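You operate a simulated robot arm through the tools that you are given. There is no shell and no other tool. Be economical: measure what you need, move in short steps, check, and stop when the job is done.

Carry out the task below with a simulated two-armed robot. There is one attempt and no reset: what you move stays moved.

TASK
Hold the empty white jug on the top of the long bench steady with one hand, lift the blue round brush out of it with the other and set it down on the top of the long bench.

Only the result counts: the job must be done as asked and must still hold three seconds after the hand-in. Knocking over, shifting, dropping, spilling or breaking anything else fails it.

THE ROBOT
Two 7-joint arms with two-finger parallel grippers on one trunk, on a base that drives. Base frame: it is fixed to the floor where the robot stands at the start and does not move with it; the origin is under the middle of the robot, x ahead of it, y to its left, z up. Readings come in cm, degrees, newtons and seconds.
The left shoulder is at the start at [8, 13.1, 94.7], the right one opposite. With the tool pointing down near the work surface each hand reaches from about 40 to 86 cm from the robot's upright axis, wherever it stands, measured 20 degrees to its own side. Places, roughly: blue round brush [175, 0, 75]; empty white jug [175, 0, 75]; top of the long bench [190, 0, 80]. Payload 1.57 kg a hand.
Tool frame (each hand has its own): the origin (TCP) lies between the finger pads and is the grasp point; the fingertips stand 3 cm ahead of it; z points along the fingers, y is the line along which they close. The gripper opens to 11 cm. The fingers are 2.4 cm wide and 1.2 cm thick; the gripper's body (4.8 by 11.2 cm) begins 7.8 cm behind the TCP.
Orientation is that of the tool frame in the base frame, as [roll, pitch, yaw] about the fixed x, y, z axes, in that order (R = Rz(yaw) Ry(pitch) Rx(roll)). With the fingers straight down and closing along the base's y, the tool's x points along the base's -x, its y along +y and its z along -z.

THE INTERFACE
- The arms move only by the tool send_rows. It takes "left_commands", "right_commands" or both (then of equal length, played together; a hand with none holds still); each is a list of rows, each a list of 7 numbers: the shift along the tool's x, y, z in mm, then the turn, a rotation vector about the tool's x, y, z in degrees, then the finger opening in mm, from 0 to 110. In form: [[dx, dy, dz, rx, ry, rz, claw], ...]. A call has 1 to 8 rows; each row shifts and turns the commanded pose from where the row before left it, along the tool's axes as they then stand. Rows are played at 5 a second. More than 5 cm and 8.6 degrees between two rows, or a gripper value outside its range, and nothing of the call is played. Where a pose cannot be reached the arm comes as near as it can. A force on the tool above 40 N (or 10 N above the force at the start of the call, whichever is more), or a blocked arm, ends the call early, and 0.2 s more pass. The fingers move at their own pace (about 10.8 cm/s each) and stop on an object; they squeeze with about 41 N. The grip force told is the motor's: it shows also when the fingers shut on nothing. Time passes only in rows, and 0.2 s behind the last, so rows that do not move let the fingers close. The reply holds the time, the measured pose of the TCP, the force on the tool along the base axes, the opening and the grip force, in the units named above and with some noise, with the torque about the TCP (base axes, N m) and any sound that the robot's microphone picked up.
- Cameras (640 x 400 px; columns grow to the right, rows downward): "scene" is now at [-4.67, 0.05, 143.46]; the picture's right is [0.00, -1.00, 0.00], its down [-0.41, -0.00, -0.91] and it looks along [0.91, 0.00, -0.41] (base axes); focal length 276 px, centre (320, 200). "left" rides on the left gripper at [7, -1.6, -14.1] in its tool frame; the picture's right is [0.23, 0.97, 0.00], its down [-0.86, 0.20, -0.48] and it looks along [-0.47, 0.11, 0.88] (tool axes); focal length 222 px, centre (320, 200). "right" rides on the right gripper at [7, 1.6, -14.1] in its tool frame; the picture's right is [-0.23, 0.97, 0.00], its down [-0.85, -0.20, -0.48] and it looks along [-0.47, -0.11, 0.88] (tool axes); focal length 222 px, centre (320, 200). There is no depth. A picture from a camera that has moved, and an enlarged one, comes with that camera's place and axes in the base frame and with its lens.
- snapshot(camera): a new picture of that camera. The clock stands still meanwhile.
- roll_base(legs): drives the robot by 1 to 6 legs, each [ahead, left, turn to the left] in cm, cm and degrees, along the robot's own axes; the way and the turn of a leg run together, so that a leg with both is an arc; at most 150 cm and 180 degrees a leg. The arms and the cameras ride along, it lands a little off, and it stops where it bumps. It gives what a move gives.
- pan_tilt(pan, tilt): turns the head with the scene camera to pan (to the left, within 109 degrees either way) and tilt (down, from -29 to 69), counted from straight ahead of the robot. It gives what a move gives.
- inspect(camera, box): a new picture of the part [left, top, right, bottom] of that camera's present view, enlarged. The clock stands still meanwhile.
- close_job(): hands the job in; it is judged then, once.

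Go step by step. Nothing tells you exact positions but the pictures and the camera data: compare them with the known pose of the tool, close in by small moves and look again before you grip or let go. The budget is 120 turns and 92 pictures, counting those below and the enlarged ones. Unless the task says otherwise, let go and move clear before handing in, and close with one line.

The tools are called after "Call:" as name(argument=value, ...) on one line, values as JSON. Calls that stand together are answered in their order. send_rows: Moves the arms, as the interface text tells. Its arguments: {"type":"object","properties":{"left_commands":{"type":"array","items":{"type":"array","items":{"type":"number"}}},"right_commands":{"type":"array","items":{"type":"array","items":{"type":"number"}}}},"required":[]} The other tools are called the same way: roll_base (legs) drives the base; pan_tilt (pan, tilt) turns the head that bears the scene camera; snapshot (camera) takes a picture; inspect (camera, box) takes an enlarged picture of a part of a camera's view; close_job () hands the job in.

At the start:

```text
time_s: 0.0
left_eef_pos: [51.35, 26.49, 104.64]
left_tool_rot: [-179.9, 0.0, 180.0]
left_force: [-0.1, -0.1, -0.4]
left_moment: [-0.01, -0.02, -0.01]
left_gripper_width: 10.98
left_grasp_force: 0.1
right_eef_pos: [58.91, -24.92, 103.51]
right_tool_rot: [-179.9, 0.0, -180.0]
right_force: [0.8, 0.9, -0.4]
right_moment: [-0.02, 0.01, 0.0]
right_gripper_width: 11.01
right_grasp_force: 0.0
robot x, y, heading: [-0.34, 0.39, -0.1]
head pan, tilt: [0.0, 24.2]
```

scene: 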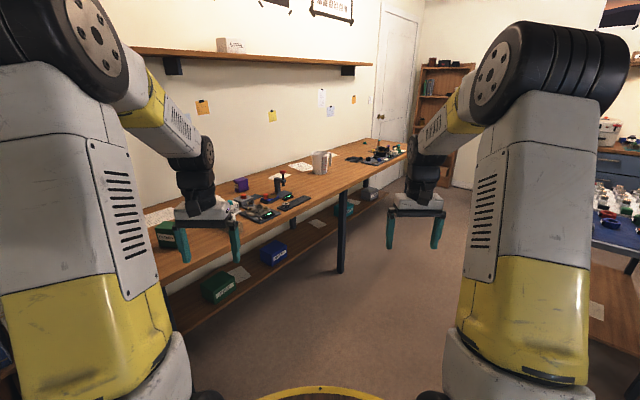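
right: 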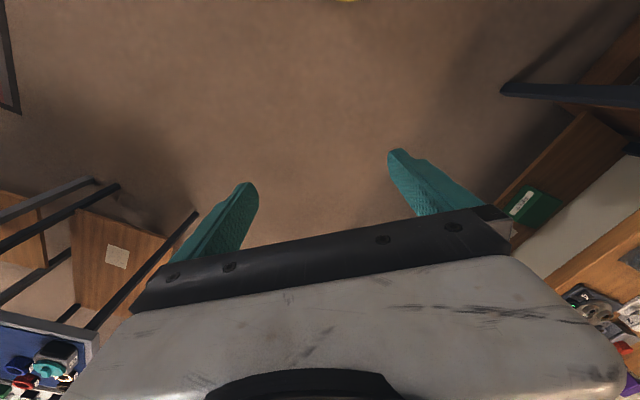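
left: 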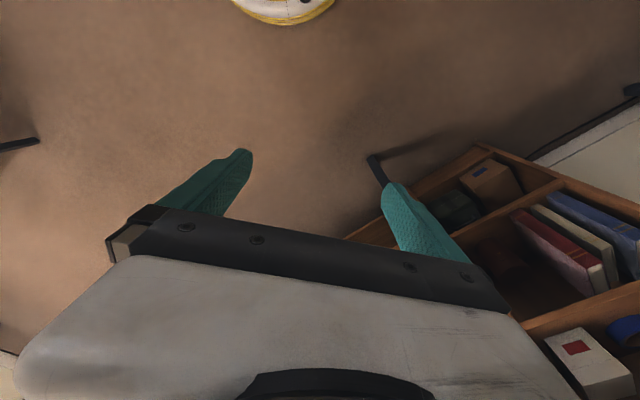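

I see a long bench running diagonally, with a white jug at about pixel (322,162). I zoom in on it first.

Call:
inspect(camera="scene", box=[220, 120, 420, 245])

```text
3.20 times, centred on (320, 182) of scene
camera zoom: at [-4.67, 0.05, 143.46], right [0.0, -1.0, 0.0], down [-0.41, 0.0, -0.91], along [0.91, 0.0, -0.41], focal length 883 px, centre (320, 256)
```

zoom: 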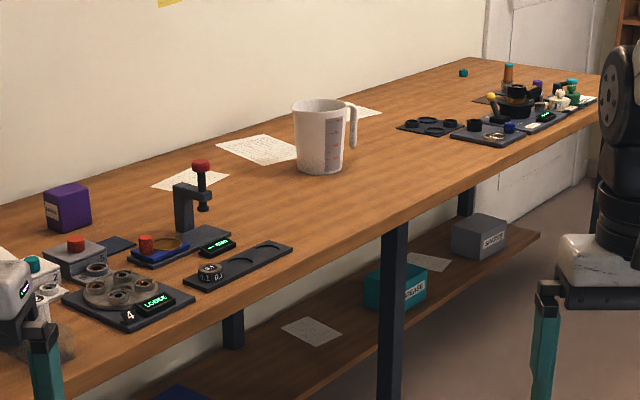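

The jug stands on the bench roughly at x≈185–195, y≈0; the bench front edge runs about 40° to the right of my heading. I drive ahead and to the right, turn to face the bench, and look again.

Call:
roll_base(legs=[[60, -58, 0], [50, -5, 0], [0, 0, 48]])

Call:
pan_tilt(pan=0, tilt=35)

Call:
snapshot(camera="scene")

```text
time_s: 9.2
left_eef_pos: [125.59, -7.36, 104.72]
left_tool_rot: [180.0, 0.0, -132.3]
left_force: [1.2, 0.0, -0.2]
left_moment: [0.0, 0.01, 0.04]
left_gripper_width: 10.99
left_grasp_force: 0.1
right_eef_pos: [168.56, -36.46, 103.52]
right_tool_rot: [-180.0, 0.0, -132.3]
right_force: [-0.2, -0.3, 0.5]
right_moment: [0.02, 0.01, -0.01]
right_gripper_width: 11.0
right_grasp_force: 0.1
robot x, y, heading: [110.84, -62.87, 47.6]
head pan, tilt: [0.0, 24.2]
```

```text
time_s: 9.9
left_eef_pos: [125.5, -7.47, 104.81]
left_tool_rot: [180.0, 0.1, -132.3]
left_force: [0.3, -0.6, 0.2]
left_moment: [0.03, -0.01, 0.0]
left_gripper_width: 10.96
left_grasp_force: 0.0
right_eef_pos: [168.65, -36.35, 103.6]
right_tool_rot: [180.0, 0.0, -132.4]
right_force: [0.2, -0.2, -0.1]
right_moment: [0.01, 0.0, 0.01]
right_gripper_width: 10.99
right_grasp_force: 0.1
robot x, y, heading: [110.45, -63.29, 47.7]
head pan, tilt: [0.0, 35.0]
```

```text
87 pictures are left
camera scene: at [107.21, -66.97, 141.76], right [0.74, -0.67, 0.0], down [-0.39, -0.42, -0.82], along [0.55, 0.61, -0.57], focal length 276 px, centre (320, 200)
```

scene: 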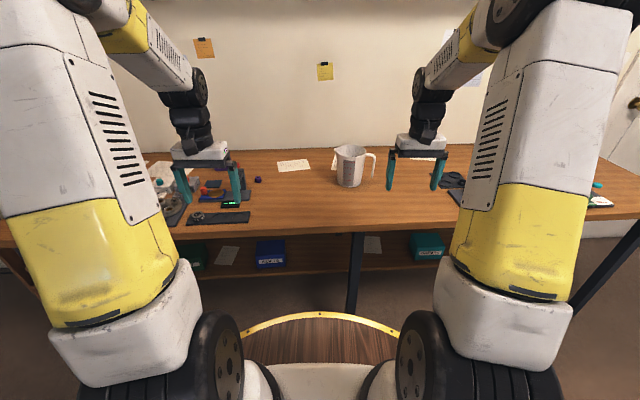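

The bench is now in front of me and the jug at roughly (185, 0) with the bench top near z≈79. I zoom in to see the jug and brush.

Call:
inspect(camera="scene", box=[280, 120, 440, 220])

```text
4.00 times, centred on (360, 170) of scene
camera zoom: at [107.21, -66.97, 141.76], right [0.74, -0.67, 0.0], down [-0.39, -0.42, -0.82], along [0.55, 0.61, -0.57], focal length 1104 px, centre (160, 320)
```

zoom: 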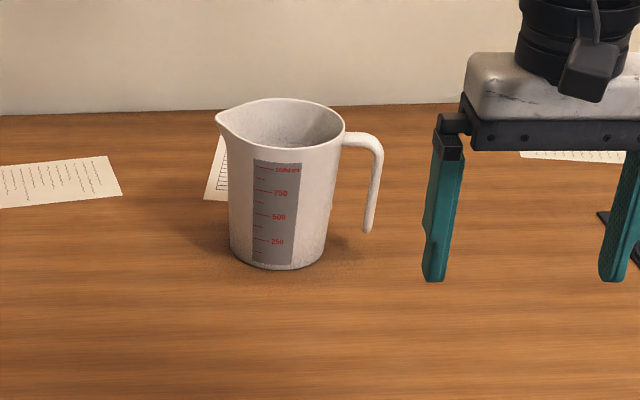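

The jug (rim about 12 cm wide, z≈94, centred near (186, 2.5)) has its handle to the right; the brush is hidden inside. Before driving closer I look down to learn how far the base reaches forward.

Call:
pan_tilt(pan=0, tilt=65)

Call:
snapshot(camera="scene")

Call:
snapshot(camera="left")

Call:
snapshot(camera="right")

```text
time_s: 10.9
left_eef_pos: [125.53, -7.37, 104.75]
left_tool_rot: [-180.0, 0.0, -132.3]
left_force: [0.3, 0.0, 0.4]
left_moment: [0.0, 0.03, -0.01]
left_gripper_width: 10.97
left_grasp_force: 0.1
right_eef_pos: [168.61, -36.45, 103.41]
right_tool_rot: [-179.9, 0.0, -132.3]
right_force: [0.1, -0.1, 0.2]
right_moment: [-0.01, 0.01, -0.02]
right_gripper_width: 10.99
right_grasp_force: 0.0
robot x, y, heading: [110.97, -63.29, 47.9]
head pan, tilt: [0.0, 65.0]
```

```text
85 pictures are left
camera scene: at [105.37, -68.99, 137.77], right [0.74, -0.67, 0.0], down [-0.61, -0.67, -0.42], along [0.29, 0.31, -0.91], focal length 276 px, centre (320, 200)
```

scene: 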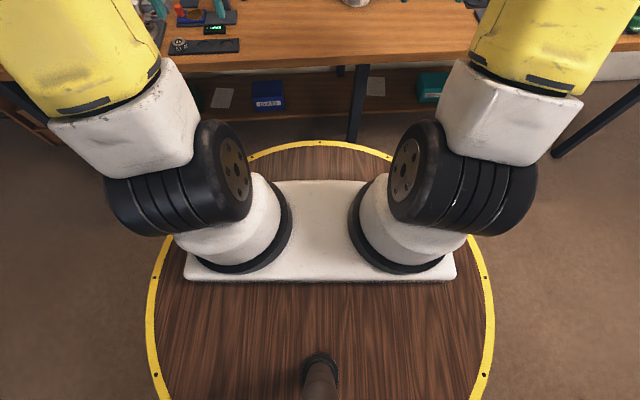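

```text
84 pictures are left
camera left: at [122.02, -13.77, 118.86], right [-0.87, 0.49, 0.0], down [0.43, 0.77, 0.48], along [0.23, 0.42, -0.88], focal length 222 px, centre (320, 200)
```

left: 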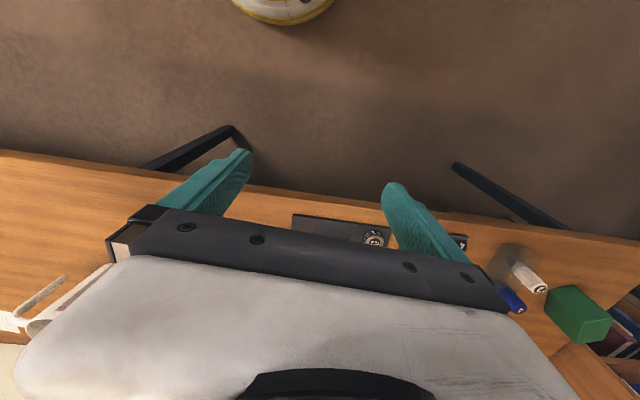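

```text
83 pictures are left
camera right: at [162.68, -40.46, 117.7], right [-0.57, 0.82, 0.0], down [0.72, 0.5, 0.48], along [0.39, 0.27, -0.88], focal length 222 px, centre (320, 200)
```

right: 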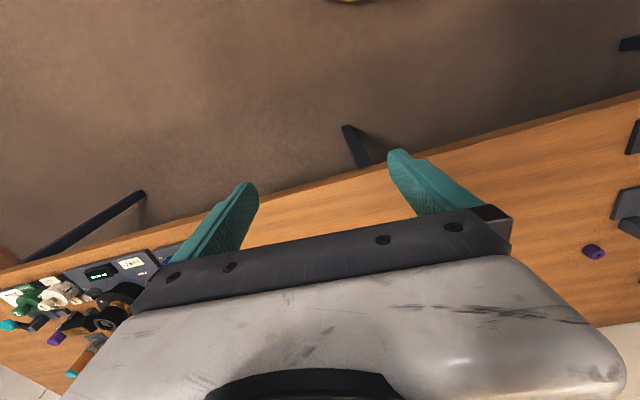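

The round deck's front edge reaches about 35 cm ahead of the axis at roughly bench height, and the bench edge is about 66 cm ahead, so I can advance ~25 cm safely. I move ahead and right to centre the jug, then tilt the head to view it.

Call:
roll_base(legs=[[0, -10, 0], [24, 0, 0]])

Call:
pan_tilt(pan=0, tilt=48)

Call:
snapshot(camera="scene")

Call:
snapshot(camera="left")

Call:
snapshot(camera="right")

```text
time_s: 13.4
left_eef_pos: [149.11, 3.48, 104.64]
left_tool_rot: [-179.9, 0.0, -132.4]
left_force: [0.7, -0.5, -0.4]
left_moment: [0.01, 0.03, 0.01]
left_gripper_width: 11.01
left_grasp_force: 0.0
right_eef_pos: [192.35, -25.58, 103.53]
right_tool_rot: [-180.0, 0.0, -132.4]
right_force: [0.7, 0.3, -0.3]
right_moment: [-0.02, -0.04, 0.01]
right_gripper_width: 11.0
right_grasp_force: 0.1
robot x, y, heading: [134.34, -52.38, 47.5]
head pan, tilt: [0.0, 65.0]
```

```text
time_s: 14.2
left_eef_pos: [149.14, 3.59, 104.83]
left_tool_rot: [-180.0, 0.0, -132.5]
left_force: [-0.5, 0.0, -0.4]
left_moment: [0.01, 0.01, 0.04]
left_gripper_width: 11.0
left_grasp_force: 0.0
right_eef_pos: [192.37, -25.54, 103.51]
right_tool_rot: [-180.0, 0.0, -132.4]
right_force: [0.5, -0.3, 0.2]
right_moment: [0.0, 0.0, -0.01]
right_gripper_width: 11.0
right_grasp_force: 0.1
robot x, y, heading: [133.8, -52.28, 47.4]
head pan, tilt: [0.0, 48.0]
```

```text
82 pictures are left
camera scene: at [130.11, -56.77, 139.84], right [0.74, -0.67, 0.0], down [-0.5, -0.55, -0.67], along [0.45, 0.49, -0.74], focal length 276 px, centre (320, 200)
```

scene: 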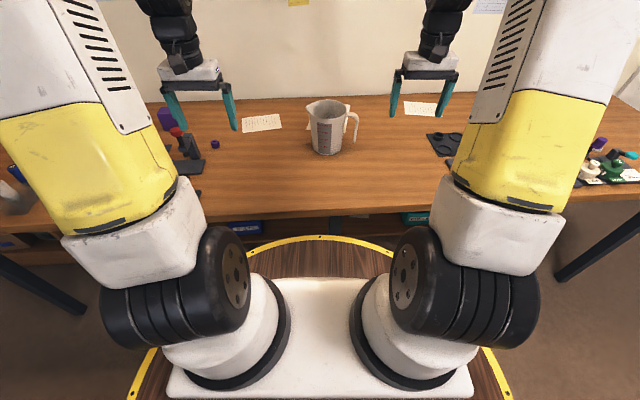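

```text
81 pictures are left
camera left: at [145.61, -2.91, 118.86], right [-0.87, 0.49, 0.0], down [0.43, 0.77, 0.48], along [0.23, 0.42, -0.88], focal length 222 px, centre (320, 200)
```

left: 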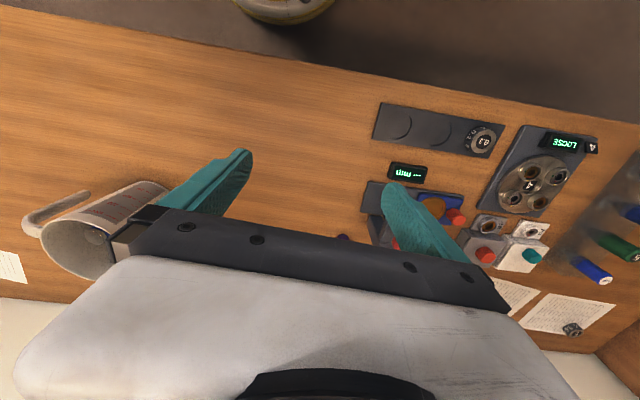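

```text
80 pictures are left
camera right: at [186.25, -29.65, 117.7], right [-0.57, 0.82, 0.0], down [0.72, 0.5, 0.48], along [0.39, 0.27, -0.88], focal length 222 px, centre (320, 200)
```

right: 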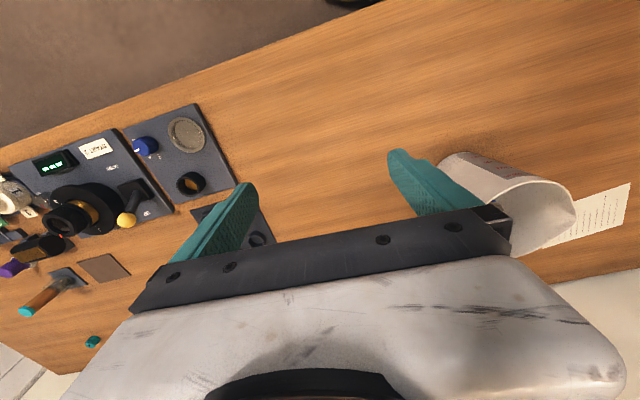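

The jug is now reachable. I zoom in on its interior to find the brush.

Call:
inspect(camera="left", box=[0, 150, 160, 300])

Call:
inspect(camera="scene", box=[280, 80, 380, 170])

Call:
inspect(camera="right", box=[430, 130, 640, 270])

```text
2.67 times, centred on (80, 225) of left
camera zoom: at [145.61, -2.91, 118.86], right [-0.87, 0.49, 0.0], down [0.43, 0.77, 0.48], along [0.23, 0.42, -0.88], focal length 592 px, centre (960, 133)
```

zoom: 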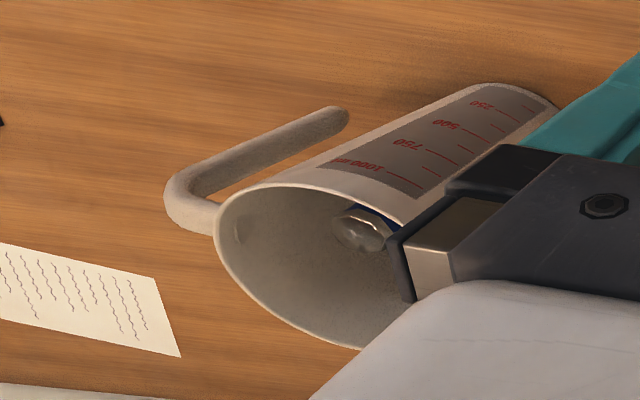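

```text
4.44 times, centred on (330, 125) of scene
camera zoom: at [130.11, -56.77, 139.84], right [0.74, -0.67, 0.0], down [-0.5, -0.55, -0.67], along [0.45, 0.49, -0.74], focal length 1226 px, centre (276, 533)
```

zoom: 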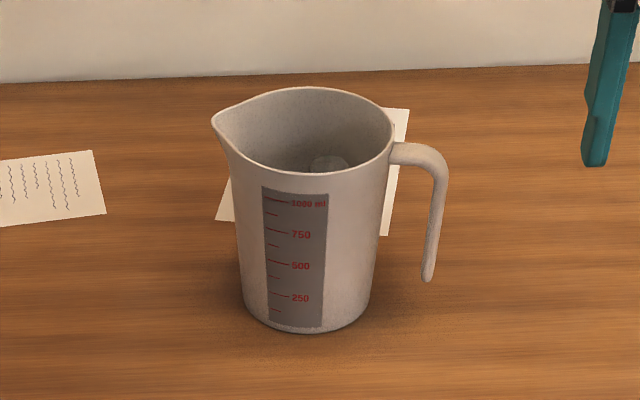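

```text
2.86 times, centred on (535, 200) of right
camera zoom: at [186.25, -29.65, 117.7], right [-0.57, 0.82, 0.0], down [0.72, 0.5, 0.48], along [0.39, 0.27, -0.88], focal length 635 px, centre (-294, 200)
```

zoom: 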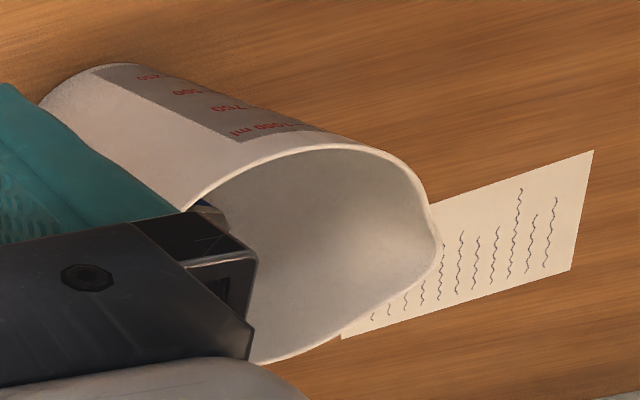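

The brush stands low inside the jug: a pale round knob with blue below it, near its right side. I raise the left hand and bring its camera over the jug, while turning the right hand about its axis so it can later grip the handle.

Call:
send_rows(left_commands=[[0, 0, -40, 0, 0, 0, 110], [0, 0, -40, 0, 0, 0, 110]], right_commands=[[0, 0, -10, 0, 0, -7.7, 110], [0, 0, -10, 0, 0, -7.7, 110]])

Call:
send_rows(left_commands=[[-28, -36, 0, 0, 0, 0, 110], [-28, -36, 0, 0, 0, 0, 110], [-28, -36, 0, 0, 0, 0, 110], [-28, -36, 0, 0, 0, 0, 110], [-28, -36, 0, 0, 0, 0, 110], [-28, -36, 0, 0, 0, 0, 110], [-28, -36, 0, 0, 0, 0, 110], [-28, -36, 0, 0, 0, 0, 110]], right_commands=[[0, 0, 0, 0, 0, -7.7, 110], [0, 0, 0, 0, 0, -7.7, 110], [0, 0, 0, 0, 0, -7.7, 110], [0, 0, 0, 0, 0, -7.7, 110], [0, 0, 0, 0, 0, -7.7, 110], [0, 0, 0, 0, 0, -7.7, 110], [0, 0, 0, 0, 0, -7.7, 110], [0, 0, 0, 0, 0, -7.7, 110]])

Call:
snapshot(camera="left")

Call:
snapshot(camera="right")

Call:
snapshot(camera="scene")

```text
time_s: 14.8
left_eef_pos: [148.96, 3.26, 112.81]
left_tool_rot: [180.0, -0.1, -132.4]
left_force: [0.5, 0.8, -1.1]
left_moment: [-0.02, 0.02, 0.01]
left_gripper_width: 10.99
left_grasp_force: 0.0
right_eef_pos: [192.36, -25.54, 105.5]
right_tool_rot: [180.0, 0.0, -116.9]
right_force: [-0.6, 1.1, 0.4]
right_moment: [-0.03, 0.01, 0.0]
right_gripper_width: 11.0
right_grasp_force: 0.0
robot x, y, heading: [133.92, -52.48, 47.5]
head pan, tilt: [0.0, 48.0]
```

```text
time_s: 16.6
left_eef_pos: [185.46, 0.37, 112.48]
left_tool_rot: [-180.0, 0.0, -132.4]
left_force: [0.2, 0.5, 0.7]
left_moment: [0.01, -0.08, 0.0]
left_gripper_width: 10.99
left_grasp_force: 0.0
right_eef_pos: [192.07, -25.58, 105.55]
right_tool_rot: [-179.9, 0.0, -55.2]
right_force: [-0.1, -0.1, 0.1]
right_moment: [0.03, -0.05, 0.01]
right_gripper_width: 11.02
right_grasp_force: 0.1
robot x, y, heading: [134.36, -52.43, 47.6]
head pan, tilt: [0.0, 48.0]
```

```text
76 pictures are left
camera left: at [181.96, -6.03, 126.71], right [-0.87, 0.49, 0.0], down [0.43, 0.77, 0.48], along [0.23, 0.42, -0.88], focal length 222 px, centre (320, 200)
```

left: 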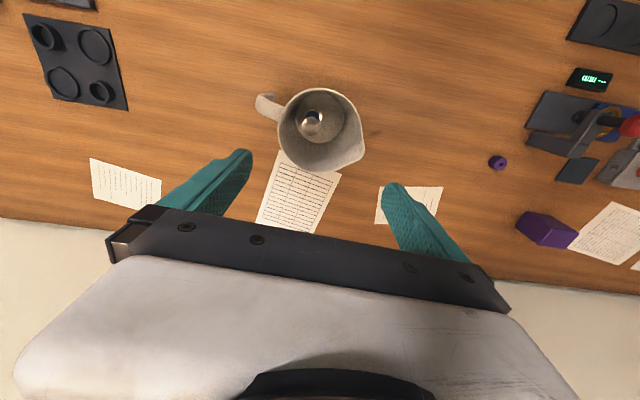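

```text
75 pictures are left
camera right: at [194.7, -32.25, 119.75], right [-0.93, -0.37, 0.0], down [-0.32, 0.82, 0.48], along [-0.18, 0.44, -0.88], focal length 222 px, centre (320, 200)
```

right: 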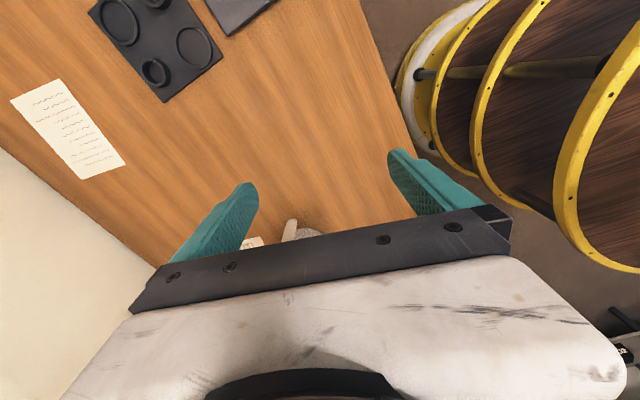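

```text
74 pictures are left
camera scene: at [130.07, -56.78, 139.85], right [0.74, -0.67, 0.0], down [-0.5, -0.55, -0.67], along [0.45, 0.49, -0.74], focal length 276 px, centre (320, 200)
```

scene: 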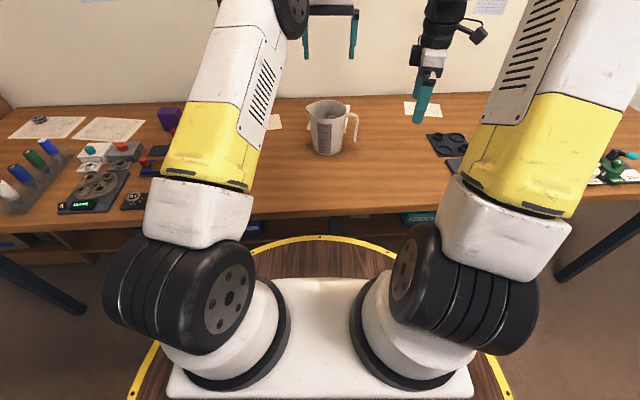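

From above, the jug's rim centre comes out at about (184.9, -0.6, 95) with the bench top near z≈80.5. I zoom in to study the brush and the handle.

Call:
inspect(camera="left", box=[240, 70, 400, 190])

Call:
inspect(camera="scene", box=[290, 85, 380, 165])

```text
3.33 times, centred on (320, 130) of left
camera zoom: at [181.96, -6.03, 126.71], right [-0.87, 0.49, 0.0], down [0.43, 0.77, 0.48], along [0.23, 0.42, -0.88], focal length 740 px, centre (320, 433)
```

zoom: 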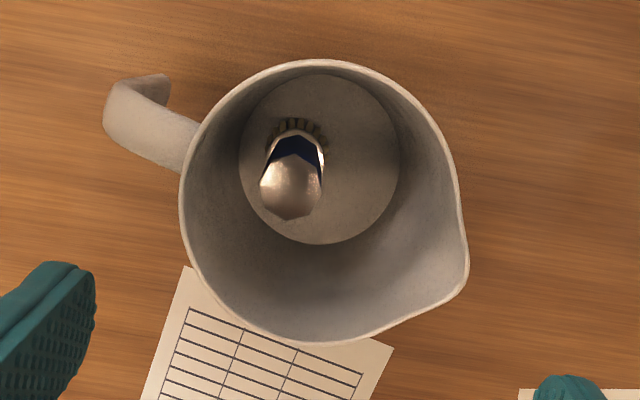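

```text
5.00 times, centred on (335, 125) of scene
camera zoom: at [130.07, -56.78, 139.85], right [0.74, -0.67, 0.0], down [-0.5, -0.55, -0.67], along [0.45, 0.49, -0.74], focal length 1380 px, centre (245, 575)
```

zoom: 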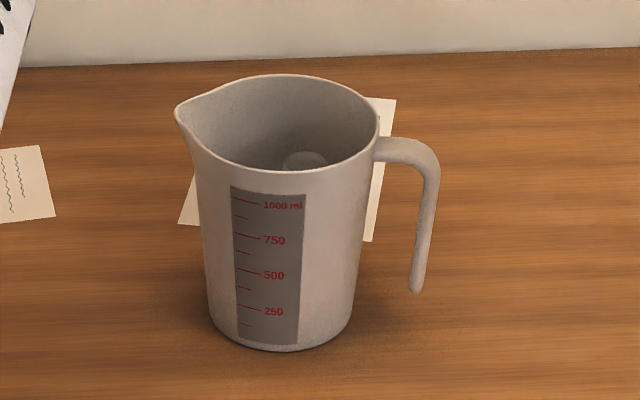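

The brush stands upright in the jug, its metal knob (about 2.8 cm wide) topping out near (185.7, -1.5, 93), and the handle bar is near (190.6, -7.3). I turn the left hand about its axis so its fingers fit best, and tilt the right hand 45° so it can take the handle from the right side.

Call:
send_rows(left_commands=[[0, 0, 0, 0, 0, 8.5, 110], [0, 0, 0, 0, 0, 8.5, 110], [0, 0, 0, 0, 0, 8.5, 110], [0, 0, 0, 0, 0, 8.5, 110], [0, 0, 0, 0, 0, 8.5, 110], [0, 0, 0, 0, 0, 8.5, 110], [0, 0, 0, 0, 0, 8.5, 110], [0, 0, 0, 0, 0, 8.5, 110]], right_commands=[[0, 0, 0, 0, 0, -6, 60], [0, 0, 0, 0, -7.5, 0, 60], [0, 0, 0, 0, -7.5, 0, 60], [0, 0, 0, 0, -7.5, 0, 60], [0, 0, 0, 0, -7.5, 0, 60], [0, 0, 0, 0, -7.5, 0, 60], [0, 0, 0, 0, -7.5, 0, 60], [0, 0, 0, 0, 0, 0, 60]])

Call:
snapshot(camera="right")

Call:
snapshot(camera="left")

Call:
snapshot(camera="scene")

```text
time_s: 18.4
left_eef_pos: [185.48, 0.56, 112.54]
left_tool_rot: [179.9, 0.0, 159.4]
left_force: [0.7, 0.7, -0.7]
left_moment: [-0.02, -0.01, 0.03]
left_gripper_width: 10.98
left_grasp_force: 0.0
right_eef_pos: [192.19, -25.54, 105.5]
right_tool_rot: [180.0, 45.1, -49.4]
right_force: [-0.1, -0.5, 0.1]
right_moment: [-0.01, 0.02, 0.02]
right_gripper_width: 5.99
right_grasp_force: 0.0
robot x, y, heading: [134.25, -52.08, 47.4]
head pan, tilt: [0.0, 48.0]
```

```text
71 pictures are left
camera right: at [200.63, -37.98, 110.58], right [-0.84, -0.51, 0.16], down [-0.02, 0.33, 0.94], along [-0.54, 0.79, -0.29], focal length 222 px, centre (320, 200)
```

right: 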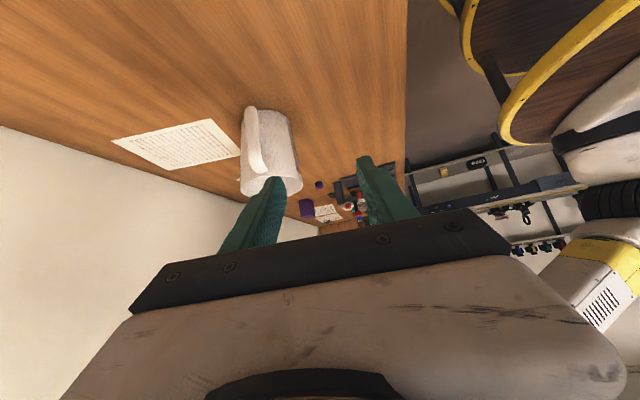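

```text
70 pictures are left
camera left: at [178.41, 1.37, 126.81], right [0.13, 0.99, 0.0], down [0.87, -0.11, 0.48], along [0.47, -0.06, -0.88], focal length 222 px, centre (320, 200)
```

left: 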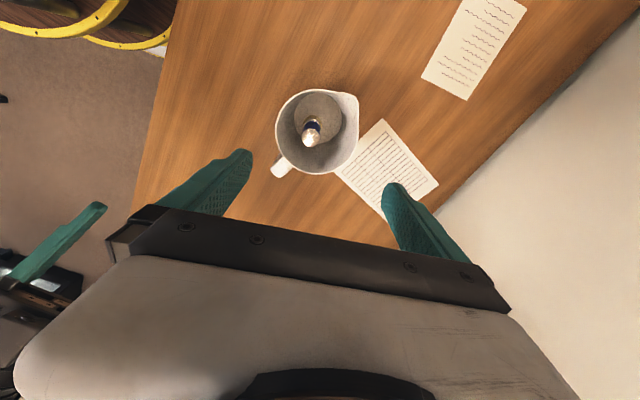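

```text
69 pictures are left
camera scene: at [130.13, -56.78, 139.85], right [0.74, -0.67, 0.0], down [-0.5, -0.55, -0.67], along [0.45, 0.49, -0.74], focal length 276 px, centre (320, 200)
```

scene: 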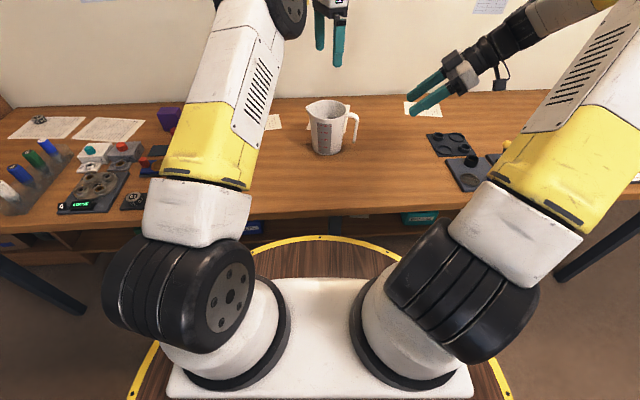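

Both hands are oriented as planned. I zoom the left and right views to refine the knob and handle positions from this second viewpoint.

Call:
inspect(camera="left", box=[240, 75, 400, 195])

Call:
inspect(camera="right", box=[190, 80, 350, 200])

```text
3.33 times, centred on (320, 135) of left
camera zoom: at [178.41, 1.37, 126.81], right [0.13, 0.99, 0.0], down [0.87, -0.11, 0.48], along [0.47, -0.06, -0.88], focal length 740 px, centre (320, 417)
```

zoom: 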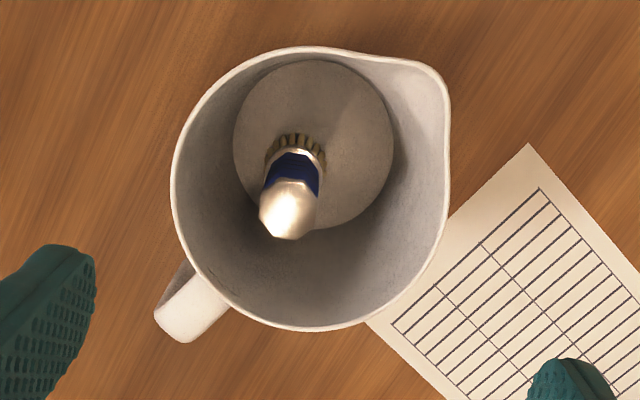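

```text
3.33 times, centred on (270, 140) of right
camera zoom: at [200.63, -37.98, 110.58], right [-0.84, -0.51, 0.16], down [-0.02, 0.33, 0.94], along [-0.54, 0.79, -0.29], focal length 740 px, centre (487, 400)
```

zoom: 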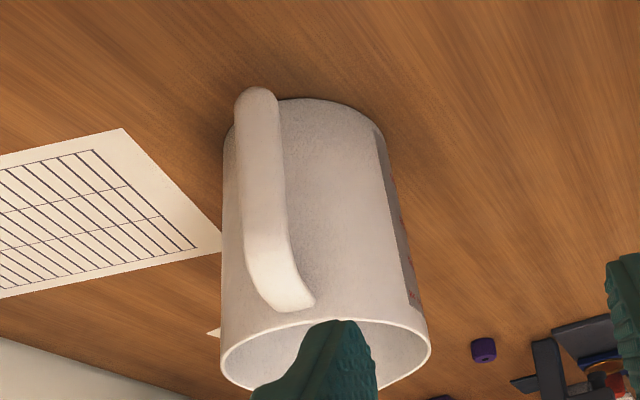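

The two views agree: handle bar at about (190.6, -7.5) from z 83.5 to 93, knob at (186.05, -1.1), z≈93. I bring the right hand to a pre-grasp point about 8 cm short of the handle along its finger axis and look.

Call:
send_rows(right_commands=[[3, -26, 32, 0, 0, 0, 60], [3, -26, 32, 0, 0, 0, 60], [3, -26, 32, 0, 0, 0, 60], [3, -27, 32, 0, 0, 0, 60], [0, 0, 0, 0, 0, 0, 60]])

Call:
snapshot(camera="right")

Call:
inspect(camera="scene", box=[290, 60, 450, 170])

Call:
inspect(camera="left", box=[220, 75, 380, 195])

```text
time_s: 19.6
left_eef_pos: [185.46, 0.55, 112.59]
left_tool_rot: [-180.0, 0.0, 159.6]
left_force: [-0.1, -0.1, 0.4]
left_moment: [-0.01, 0.03, 0.01]
left_gripper_width: 10.97
left_grasp_force: 0.1
right_eef_pos: [194.89, -12.67, 95.57]
right_tool_rot: [-179.9, 45.0, -49.3]
right_force: [0.4, -0.4, -0.7]
right_moment: [0.0, -0.01, 0.05]
right_gripper_width: 5.98
right_grasp_force: 0.1
robot x, y, heading: [134.53, -52.58, 47.5]
head pan, tilt: [0.0, 48.0]
```

```text
66 pictures are left
camera right: at [203.3, -25.05, 100.68], right [-0.84, -0.51, 0.16], down [-0.02, 0.33, 0.94], along [-0.54, 0.79, -0.29], focal length 222 px, centre (320, 200)
```

right: 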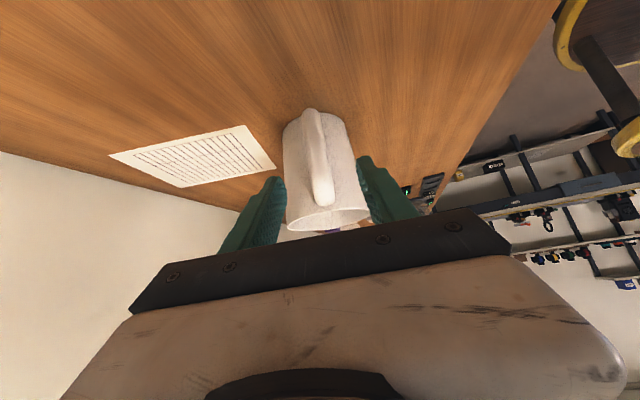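

```text
3.64 times, centred on (370, 115) of scene
camera zoom: at [130.13, -56.77, 139.85], right [0.74, -0.67, 0.0], down [-0.5, -0.55, -0.67], along [0.45, 0.49, -0.74], focal length 1003 px, centre (138, 509)
```

zoom: 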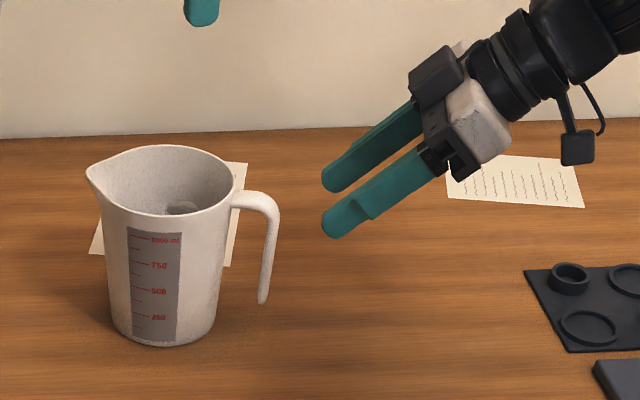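

```text
3.33 times, centred on (300, 135) of left
camera zoom: at [178.39, 1.37, 126.82], right [0.13, 0.99, 0.0], down [0.87, -0.11, 0.48], along [0.47, -0.06, -0.88], focal length 740 px, centre (387, 417)
```

zoom: 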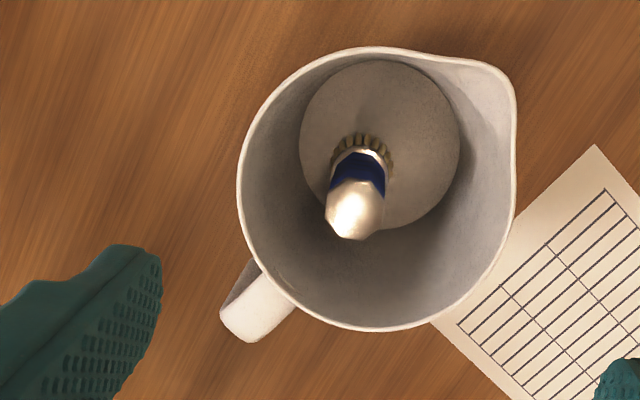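

The handle bar lies midway between the open right fingers. I advance along the finger axis so they straddle the bar, then check.

Call:
send_rows(right_commands=[[0, 0, 28, 0, 0, 0, 60], [-1, 0, 28, 0, 0, 0, 60], [0, -1, 26, 0, 0, 0, 60], [0, 0, 0, 0, 0, 0, 60]])

Call:
snapshot(camera="right")

Call:
inspect(camera="scene", box=[290, 60, 450, 170])

Call:
inspect(camera="left", box=[180, 75, 380, 225])

```text
time_s: 20.6
left_eef_pos: [185.48, 0.58, 112.66]
left_tool_rot: [-180.0, 0.0, 159.6]
left_force: [-0.5, 0.6, 0.1]
left_moment: [0.01, -0.01, 0.0]
left_gripper_width: 10.99
left_grasp_force: 0.2
right_eef_pos: [191.06, -7.97, 89.9]
right_tool_rot: [-179.9, 44.9, -49.4]
right_force: [0.4, -1.0, 0.2]
right_moment: [-0.01, 0.0, -0.02]
right_gripper_width: 6.0
right_grasp_force: 0.0
robot x, y, heading: [134.06, -52.44, 47.5]
head pan, tilt: [0.0, 48.0]
```

```text
63 pictures are left
camera right: at [199.48, -20.49, 95.05], right [-0.84, -0.51, 0.16], down [-0.02, 0.33, 0.94], along [-0.54, 0.79, -0.29], focal length 222 px, centre (320, 200)
```

right: 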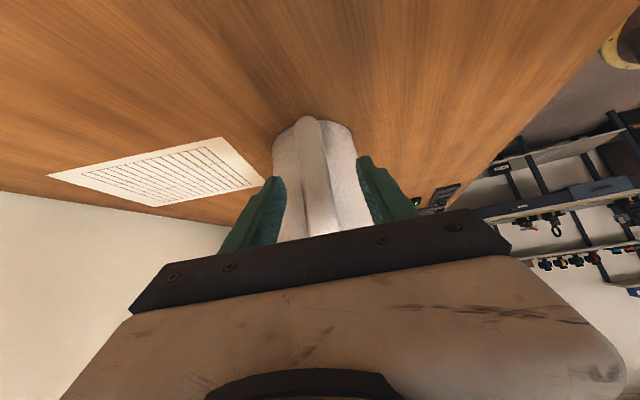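

```text
3.64 times, centred on (370, 115) of scene
camera zoom: at [130.13, -56.77, 139.85], right [0.74, -0.67, 0.0], down [-0.5, -0.55, -0.67], along [0.45, 0.49, -0.74], focal length 1003 px, centre (138, 509)
```

zoom: 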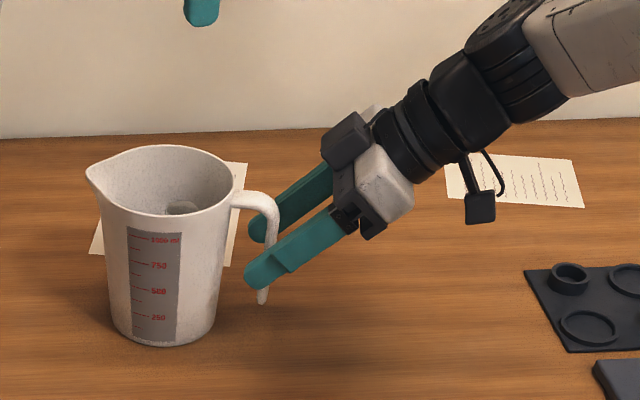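

```text
2.67 times, centred on (280, 150) of left
camera zoom: at [178.4, 1.36, 126.82], right [0.13, 0.99, 0.0], down [0.87, -0.11, 0.48], along [0.47, -0.06, -0.88], focal length 592 px, centre (427, 333)
```

zoom: 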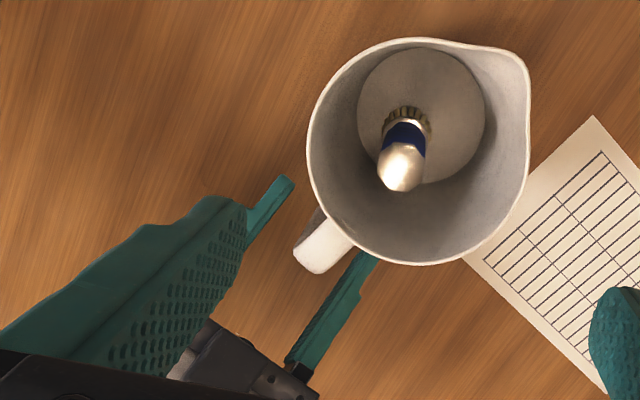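

The fingers straddle the handle bar. I narrow them in steps, watching the forces.

Call:
send_rows(right_commands=[[0, 0, 0, 0, 0, 0, 42], [0, 0, 0, 0, 0, 0, 32], [0, 0, 0, 0, 0, 0, 27]])

Call:
inspect(camera="right", box=[220, 80, 440, 240])

Call:
inspect(camera="left", box=[180, 75, 380, 225])

```text
time_s: 21.4
left_eef_pos: [185.45, 0.62, 112.55]
left_tool_rot: [179.9, 0.1, 159.6]
left_force: [-0.4, 1.1, 0.0]
left_moment: [0.03, 0.02, -0.03]
left_gripper_width: 11.0
left_grasp_force: 0.0
right_eef_pos: [191.12, -8.0, 89.98]
right_tool_rot: [-180.0, 45.1, -49.3]
right_force: [0.2, 0.5, -0.6]
right_moment: [0.01, -0.01, 0.01]
right_gripper_width: 2.68
right_grasp_force: 0.1
robot x, y, heading: [134.26, -52.26, 47.7]
head pan, tilt: [0.0, 48.0]
```

```text
2.50 times, centred on (330, 160) of right
camera zoom: at [199.49, -20.5, 95.05], right [-0.84, -0.51, 0.16], down [-0.02, 0.33, 0.94], along [-0.54, 0.79, -0.29], focal length 555 px, centre (295, 300)
```

zoom: 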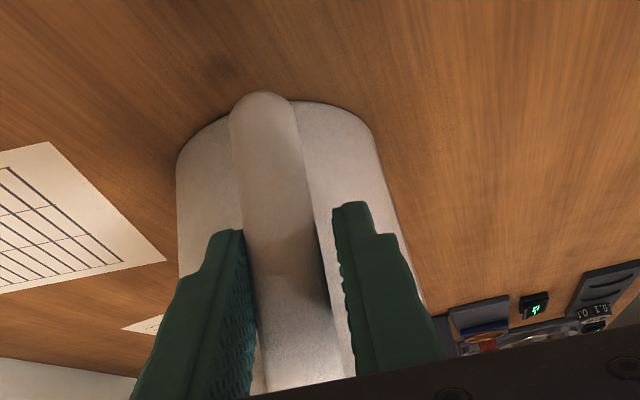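

```text
2.67 times, centred on (280, 150) of left
camera zoom: at [178.4, 1.37, 126.82], right [0.13, 0.99, 0.0], down [0.87, -0.11, 0.48], along [0.47, -0.06, -0.88], focal length 592 px, centre (427, 333)
```

zoom: 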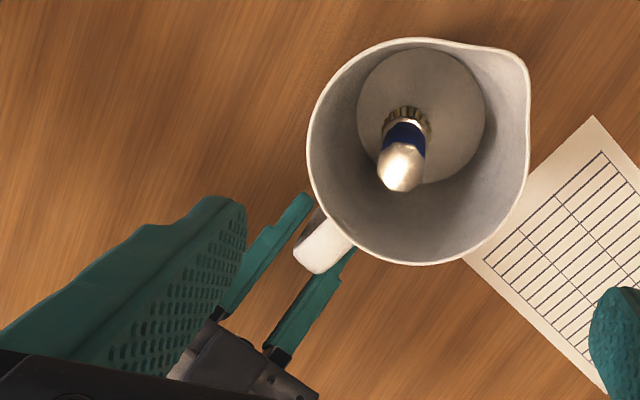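

The bar sits about 2–3 mm nearer one finger (tool −y side). I shift the hand by 2.5 mm that way and then close on the bar.

Call:
send_rows(right_commands=[[0, -2.5, 0, 0, 0, 0, 27], [0, 0, 0, 0, 0, 0, 23], [0, 0, 0, 0, 0, 0, 18], [0, 0, 0, 0, 0, 0, 10], [0, 0, 0, 0, 0, 0, 10]])

Call:
inspect(camera="left", box=[180, 75, 380, 225])

Call:
inspect(camera="right", box=[220, 80, 440, 240])

```text
time_s: 22.6
left_eef_pos: [185.52, 0.59, 112.68]
left_tool_rot: [-180.0, 0.0, 159.6]
left_force: [0.7, 0.0, -0.8]
left_moment: [0.0, -0.01, -0.02]
left_gripper_width: 10.99
left_grasp_force: 0.1
right_eef_pos: [191.27, -7.86, 89.94]
right_tool_rot: [180.0, 45.1, -49.3]
right_force: [-0.6, -0.3, 0.3]
right_moment: [0.08, 0.01, 0.0]
right_gripper_width: 2.15
right_grasp_force: 34.9
robot x, y, heading: [133.8, -52.3, 47.3]
head pan, tilt: [0.0, 48.0]
```

```text
2.67 times, centred on (280, 150) of left
camera zoom: at [178.4, 1.37, 126.82], right [0.13, 0.99, 0.0], down [0.87, -0.11, 0.48], along [0.47, -0.06, -0.88], focal length 592 px, centre (427, 333)
```

zoom: 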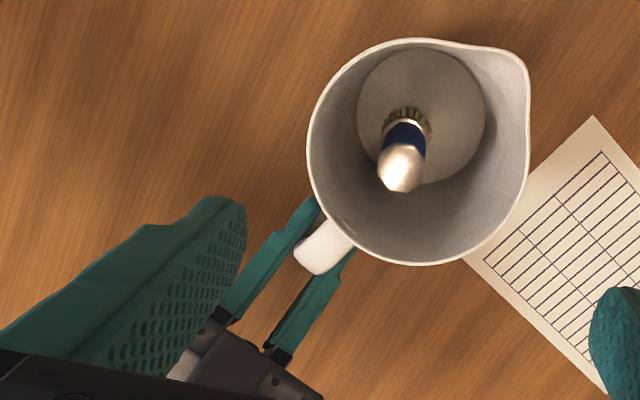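

```text
2.50 times, centred on (330, 160) of right
camera zoom: at [199.67, -20.29, 95.04], right [-0.84, -0.51, 0.16], down [-0.02, 0.33, 0.94], along [-0.54, 0.79, -0.29], focal length 555 px, centre (295, 300)
```

zoom: 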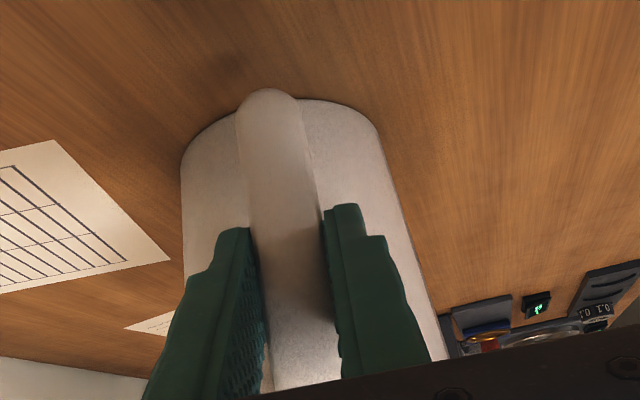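

The handle is gripped (2.15 cm, 35 N) and the jug has not moved. Now I align the left hand over the knob, narrow its fingers, and lower it part way.

Call:
send_rows(left_commands=[[-11, -14, 0, 0, 0, 0, 80], [0, 0, 25, 0, 0, 0, 50], [0, 0, 25, 0, 0, 0, 50], [0, 0, 30, 0, 0, 0, 50], [0, 0, 0, 0, 0, 0, 50]])

Call:
inspect(camera="left", box=[200, 60, 440, 240])

Call:
inspect(camera="scene", box=[270, 40, 430, 170])

```text
time_s: 23.8
left_eef_pos: [185.95, -1.24, 104.86]
left_tool_rot: [-180.0, 0.0, 159.7]
left_force: [0.4, 0.8, -0.7]
left_moment: [0.01, -0.02, -0.01]
left_gripper_width: 5.01
left_grasp_force: 0.0
right_eef_pos: [191.32, -7.97, 89.94]
right_tool_rot: [179.9, 44.9, -49.4]
right_force: [0.9, -0.4, 0.7]
right_moment: [0.02, -0.08, -0.08]
right_gripper_width: 2.14
right_grasp_force: 34.5
robot x, y, heading: [133.97, -52.32, 47.6]
head pan, tilt: [0.0, 48.0]
```

```text
2.22 times, centred on (320, 150) of left
camera zoom: at [178.74, -0.38, 118.86], right [0.13, 0.99, 0.0], down [0.87, -0.11, 0.48], along [0.47, -0.06, -0.88], focal length 494 px, centre (320, 311)
```

zoom: 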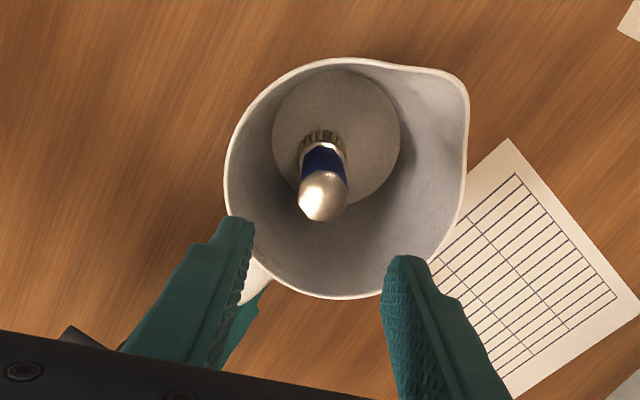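

```text
3.08 times, centred on (350, 105) of scene
camera zoom: at [130.13, -56.77, 139.85], right [0.74, -0.67, 0.0], down [-0.5, -0.55, -0.67], along [0.45, 0.49, -0.74], focal length 849 px, centre (228, 492)
```

zoom: 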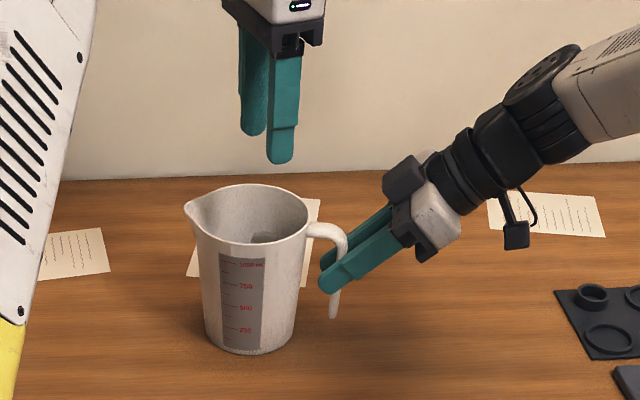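

The knob is aligned with the finger midline: image ray gives (185.9, -1.24) against TCP (185.95, -1.24). I lower further to just above the rim and check clearances.

Call:
send_rows(left_commands=[[0, 0, 30, 0, 0, 0, 48], [0, 0, 30, 0, 0, 0, 48], [0, 0, 0, 0, 0, 0, 48]])

Call:
inspect(camera="left", box=[200, 60, 440, 240])

Call:
inspect(camera="scene", box=[270, 40, 430, 170])

```text
time_s: 24.6
left_eef_pos: [185.95, -1.17, 98.75]
left_tool_rot: [-180.0, 0.0, 159.5]
left_force: [0.9, 0.4, 0.0]
left_moment: [0.0, 0.03, 0.01]
left_gripper_width: 4.79
left_grasp_force: 0.1
right_eef_pos: [191.41, -7.84, 89.85]
right_tool_rot: [180.0, 45.0, -49.4]
right_force: [-1.1, -0.2, -0.1]
right_moment: [0.08, -0.07, -0.01]
right_gripper_width: 2.15
right_grasp_force: 34.9
robot x, y, heading: [134.13, -52.22, 47.4]
head pan, tilt: [0.0, 48.0]
```

```text
2.22 times, centred on (320, 150) of left
camera zoom: at [178.88, -0.29, 112.82], right [0.13, 0.99, 0.0], down [0.87, -0.11, 0.48], along [0.47, -0.06, -0.88], focal length 494 px, centre (320, 311)
```

zoom: 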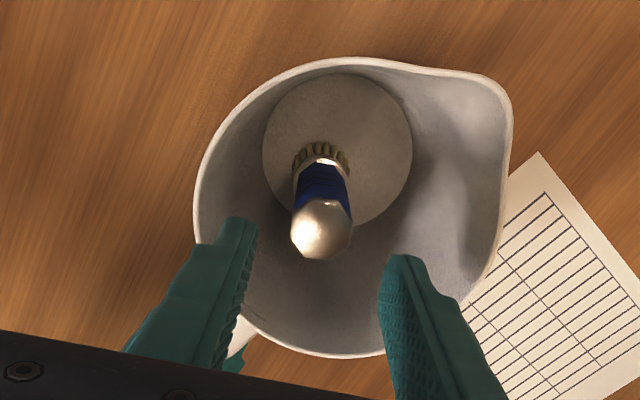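

```text
3.08 times, centred on (350, 105) of scene
camera zoom: at [130.13, -56.77, 139.85], right [0.74, -0.67, 0.0], down [-0.5, -0.55, -0.67], along [0.45, 0.49, -0.74], focal length 849 px, centre (228, 492)
```

zoom: 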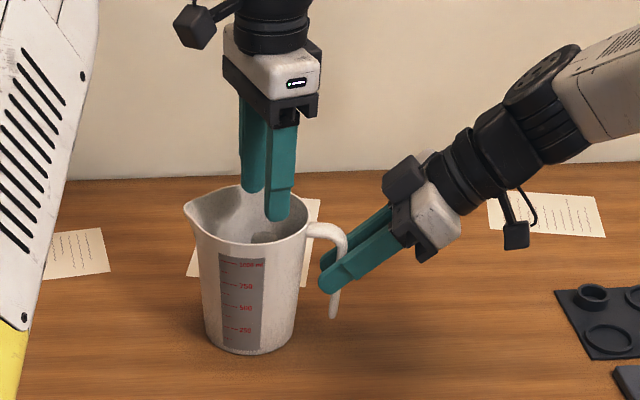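

Everything is aligned. I lower the left hand the remaining ~8 cm so the pads bracket the knob, watching forces, then check.

Call:
send_rows(left_commands=[[0, 0, 25, 0, 0, 0, 46], [0, 0, 25, 0, 0, 0, 46], [0, 0, 25, 0, 0, 0, 46], [0, 0, 7, 0, 0, 0, 46], [0, 0, 0, 0, 0, 0, 46]])

Call:
inspect(camera="left", box=[200, 60, 440, 240])

Call:
inspect(camera="scene", box=[270, 40, 430, 170])

```text
time_s: 25.8
left_eef_pos: [185.91, -1.16, 90.33]
left_tool_rot: [-180.0, 0.0, 159.6]
left_force: [0.2, 0.5, -0.2]
left_moment: [-0.03, 0.0, 0.0]
left_gripper_width: 4.57
left_grasp_force: 0.0
right_eef_pos: [191.33, -7.84, 89.98]
right_tool_rot: [-180.0, 45.0, -49.3]
right_force: [0.3, -0.6, -0.1]
right_moment: [0.05, -0.11, -0.1]
right_gripper_width: 2.15
right_grasp_force: 34.9
robot x, y, heading: [134.4, -52.3, 47.6]
head pan, tilt: [0.0, 48.0]
```

```text
2.22 times, centred on (320, 150) of left
camera zoom: at [178.83, -0.36, 104.59], right [0.13, 0.99, 0.0], down [0.87, -0.11, 0.48], along [0.47, -0.06, -0.88], focal length 494 px, centre (320, 311)
```

zoom: 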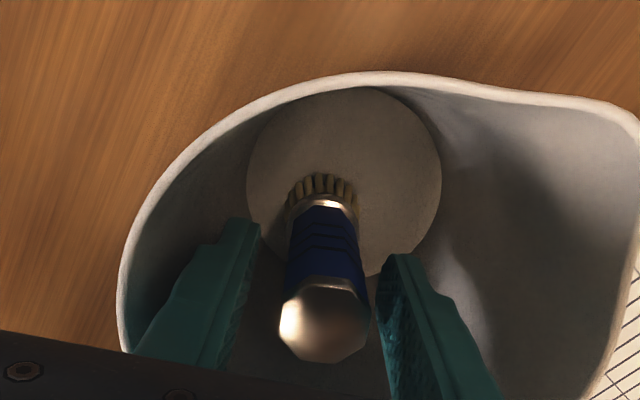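

```text
3.08 times, centred on (350, 105) of scene
camera zoom: at [130.13, -56.77, 139.85], right [0.74, -0.67, 0.0], down [-0.5, -0.55, -0.67], along [0.45, 0.49, -0.74], focal length 849 px, centre (228, 492)
```

zoom: 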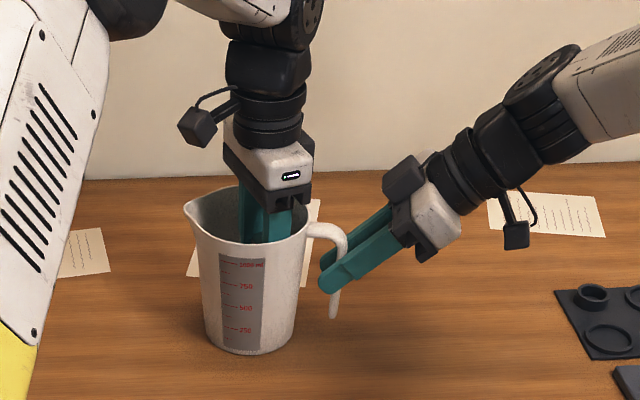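

The knob sits centred between the pads. I close the left fingers in steps.

Call:
send_rows(left_commands=[[0, 1, 0, 0, 0, 0, 36], [0, 0, 0, 0, 0, 0, 30], [0, 0, 0, 0, 0, 0, 24], [0, 0, 0, 0, 0, 0, 15], [0, 0, 0, 0, 0, 0, 15]])

Call:
inspect(camera="left", box=[200, 60, 440, 240])

```text
time_s: 27.0
left_eef_pos: [186.04, -1.16, 90.37]
left_tool_rot: [-180.0, 0.0, 159.6]
left_force: [-1.0, -0.5, 2.0]
left_moment: [-0.09, 0.03, 0.0]
left_gripper_width: 2.8
left_grasp_force: 38.3
right_eef_pos: [191.26, -7.91, 89.96]
right_tool_rot: [-180.0, 45.0, -49.4]
right_force: [0.4, 0.2, 0.0]
right_moment: [0.08, -0.05, -0.15]
right_gripper_width: 2.15
right_grasp_force: 34.9
robot x, y, heading: [133.86, -51.95, 47.5]
head pan, tilt: [0.0, 48.0]
```

```text
2.22 times, centred on (320, 150) of left
camera zoom: at [178.92, -0.26, 104.61], right [0.13, 0.99, 0.0], down [0.87, -0.11, 0.48], along [0.47, -0.06, -0.88], focal length 494 px, centre (320, 311)
```

zoom: 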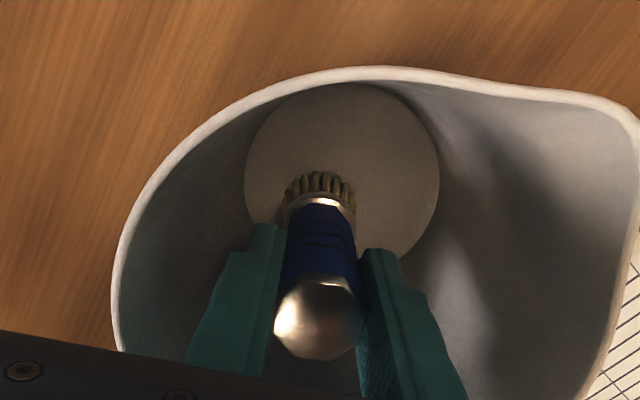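

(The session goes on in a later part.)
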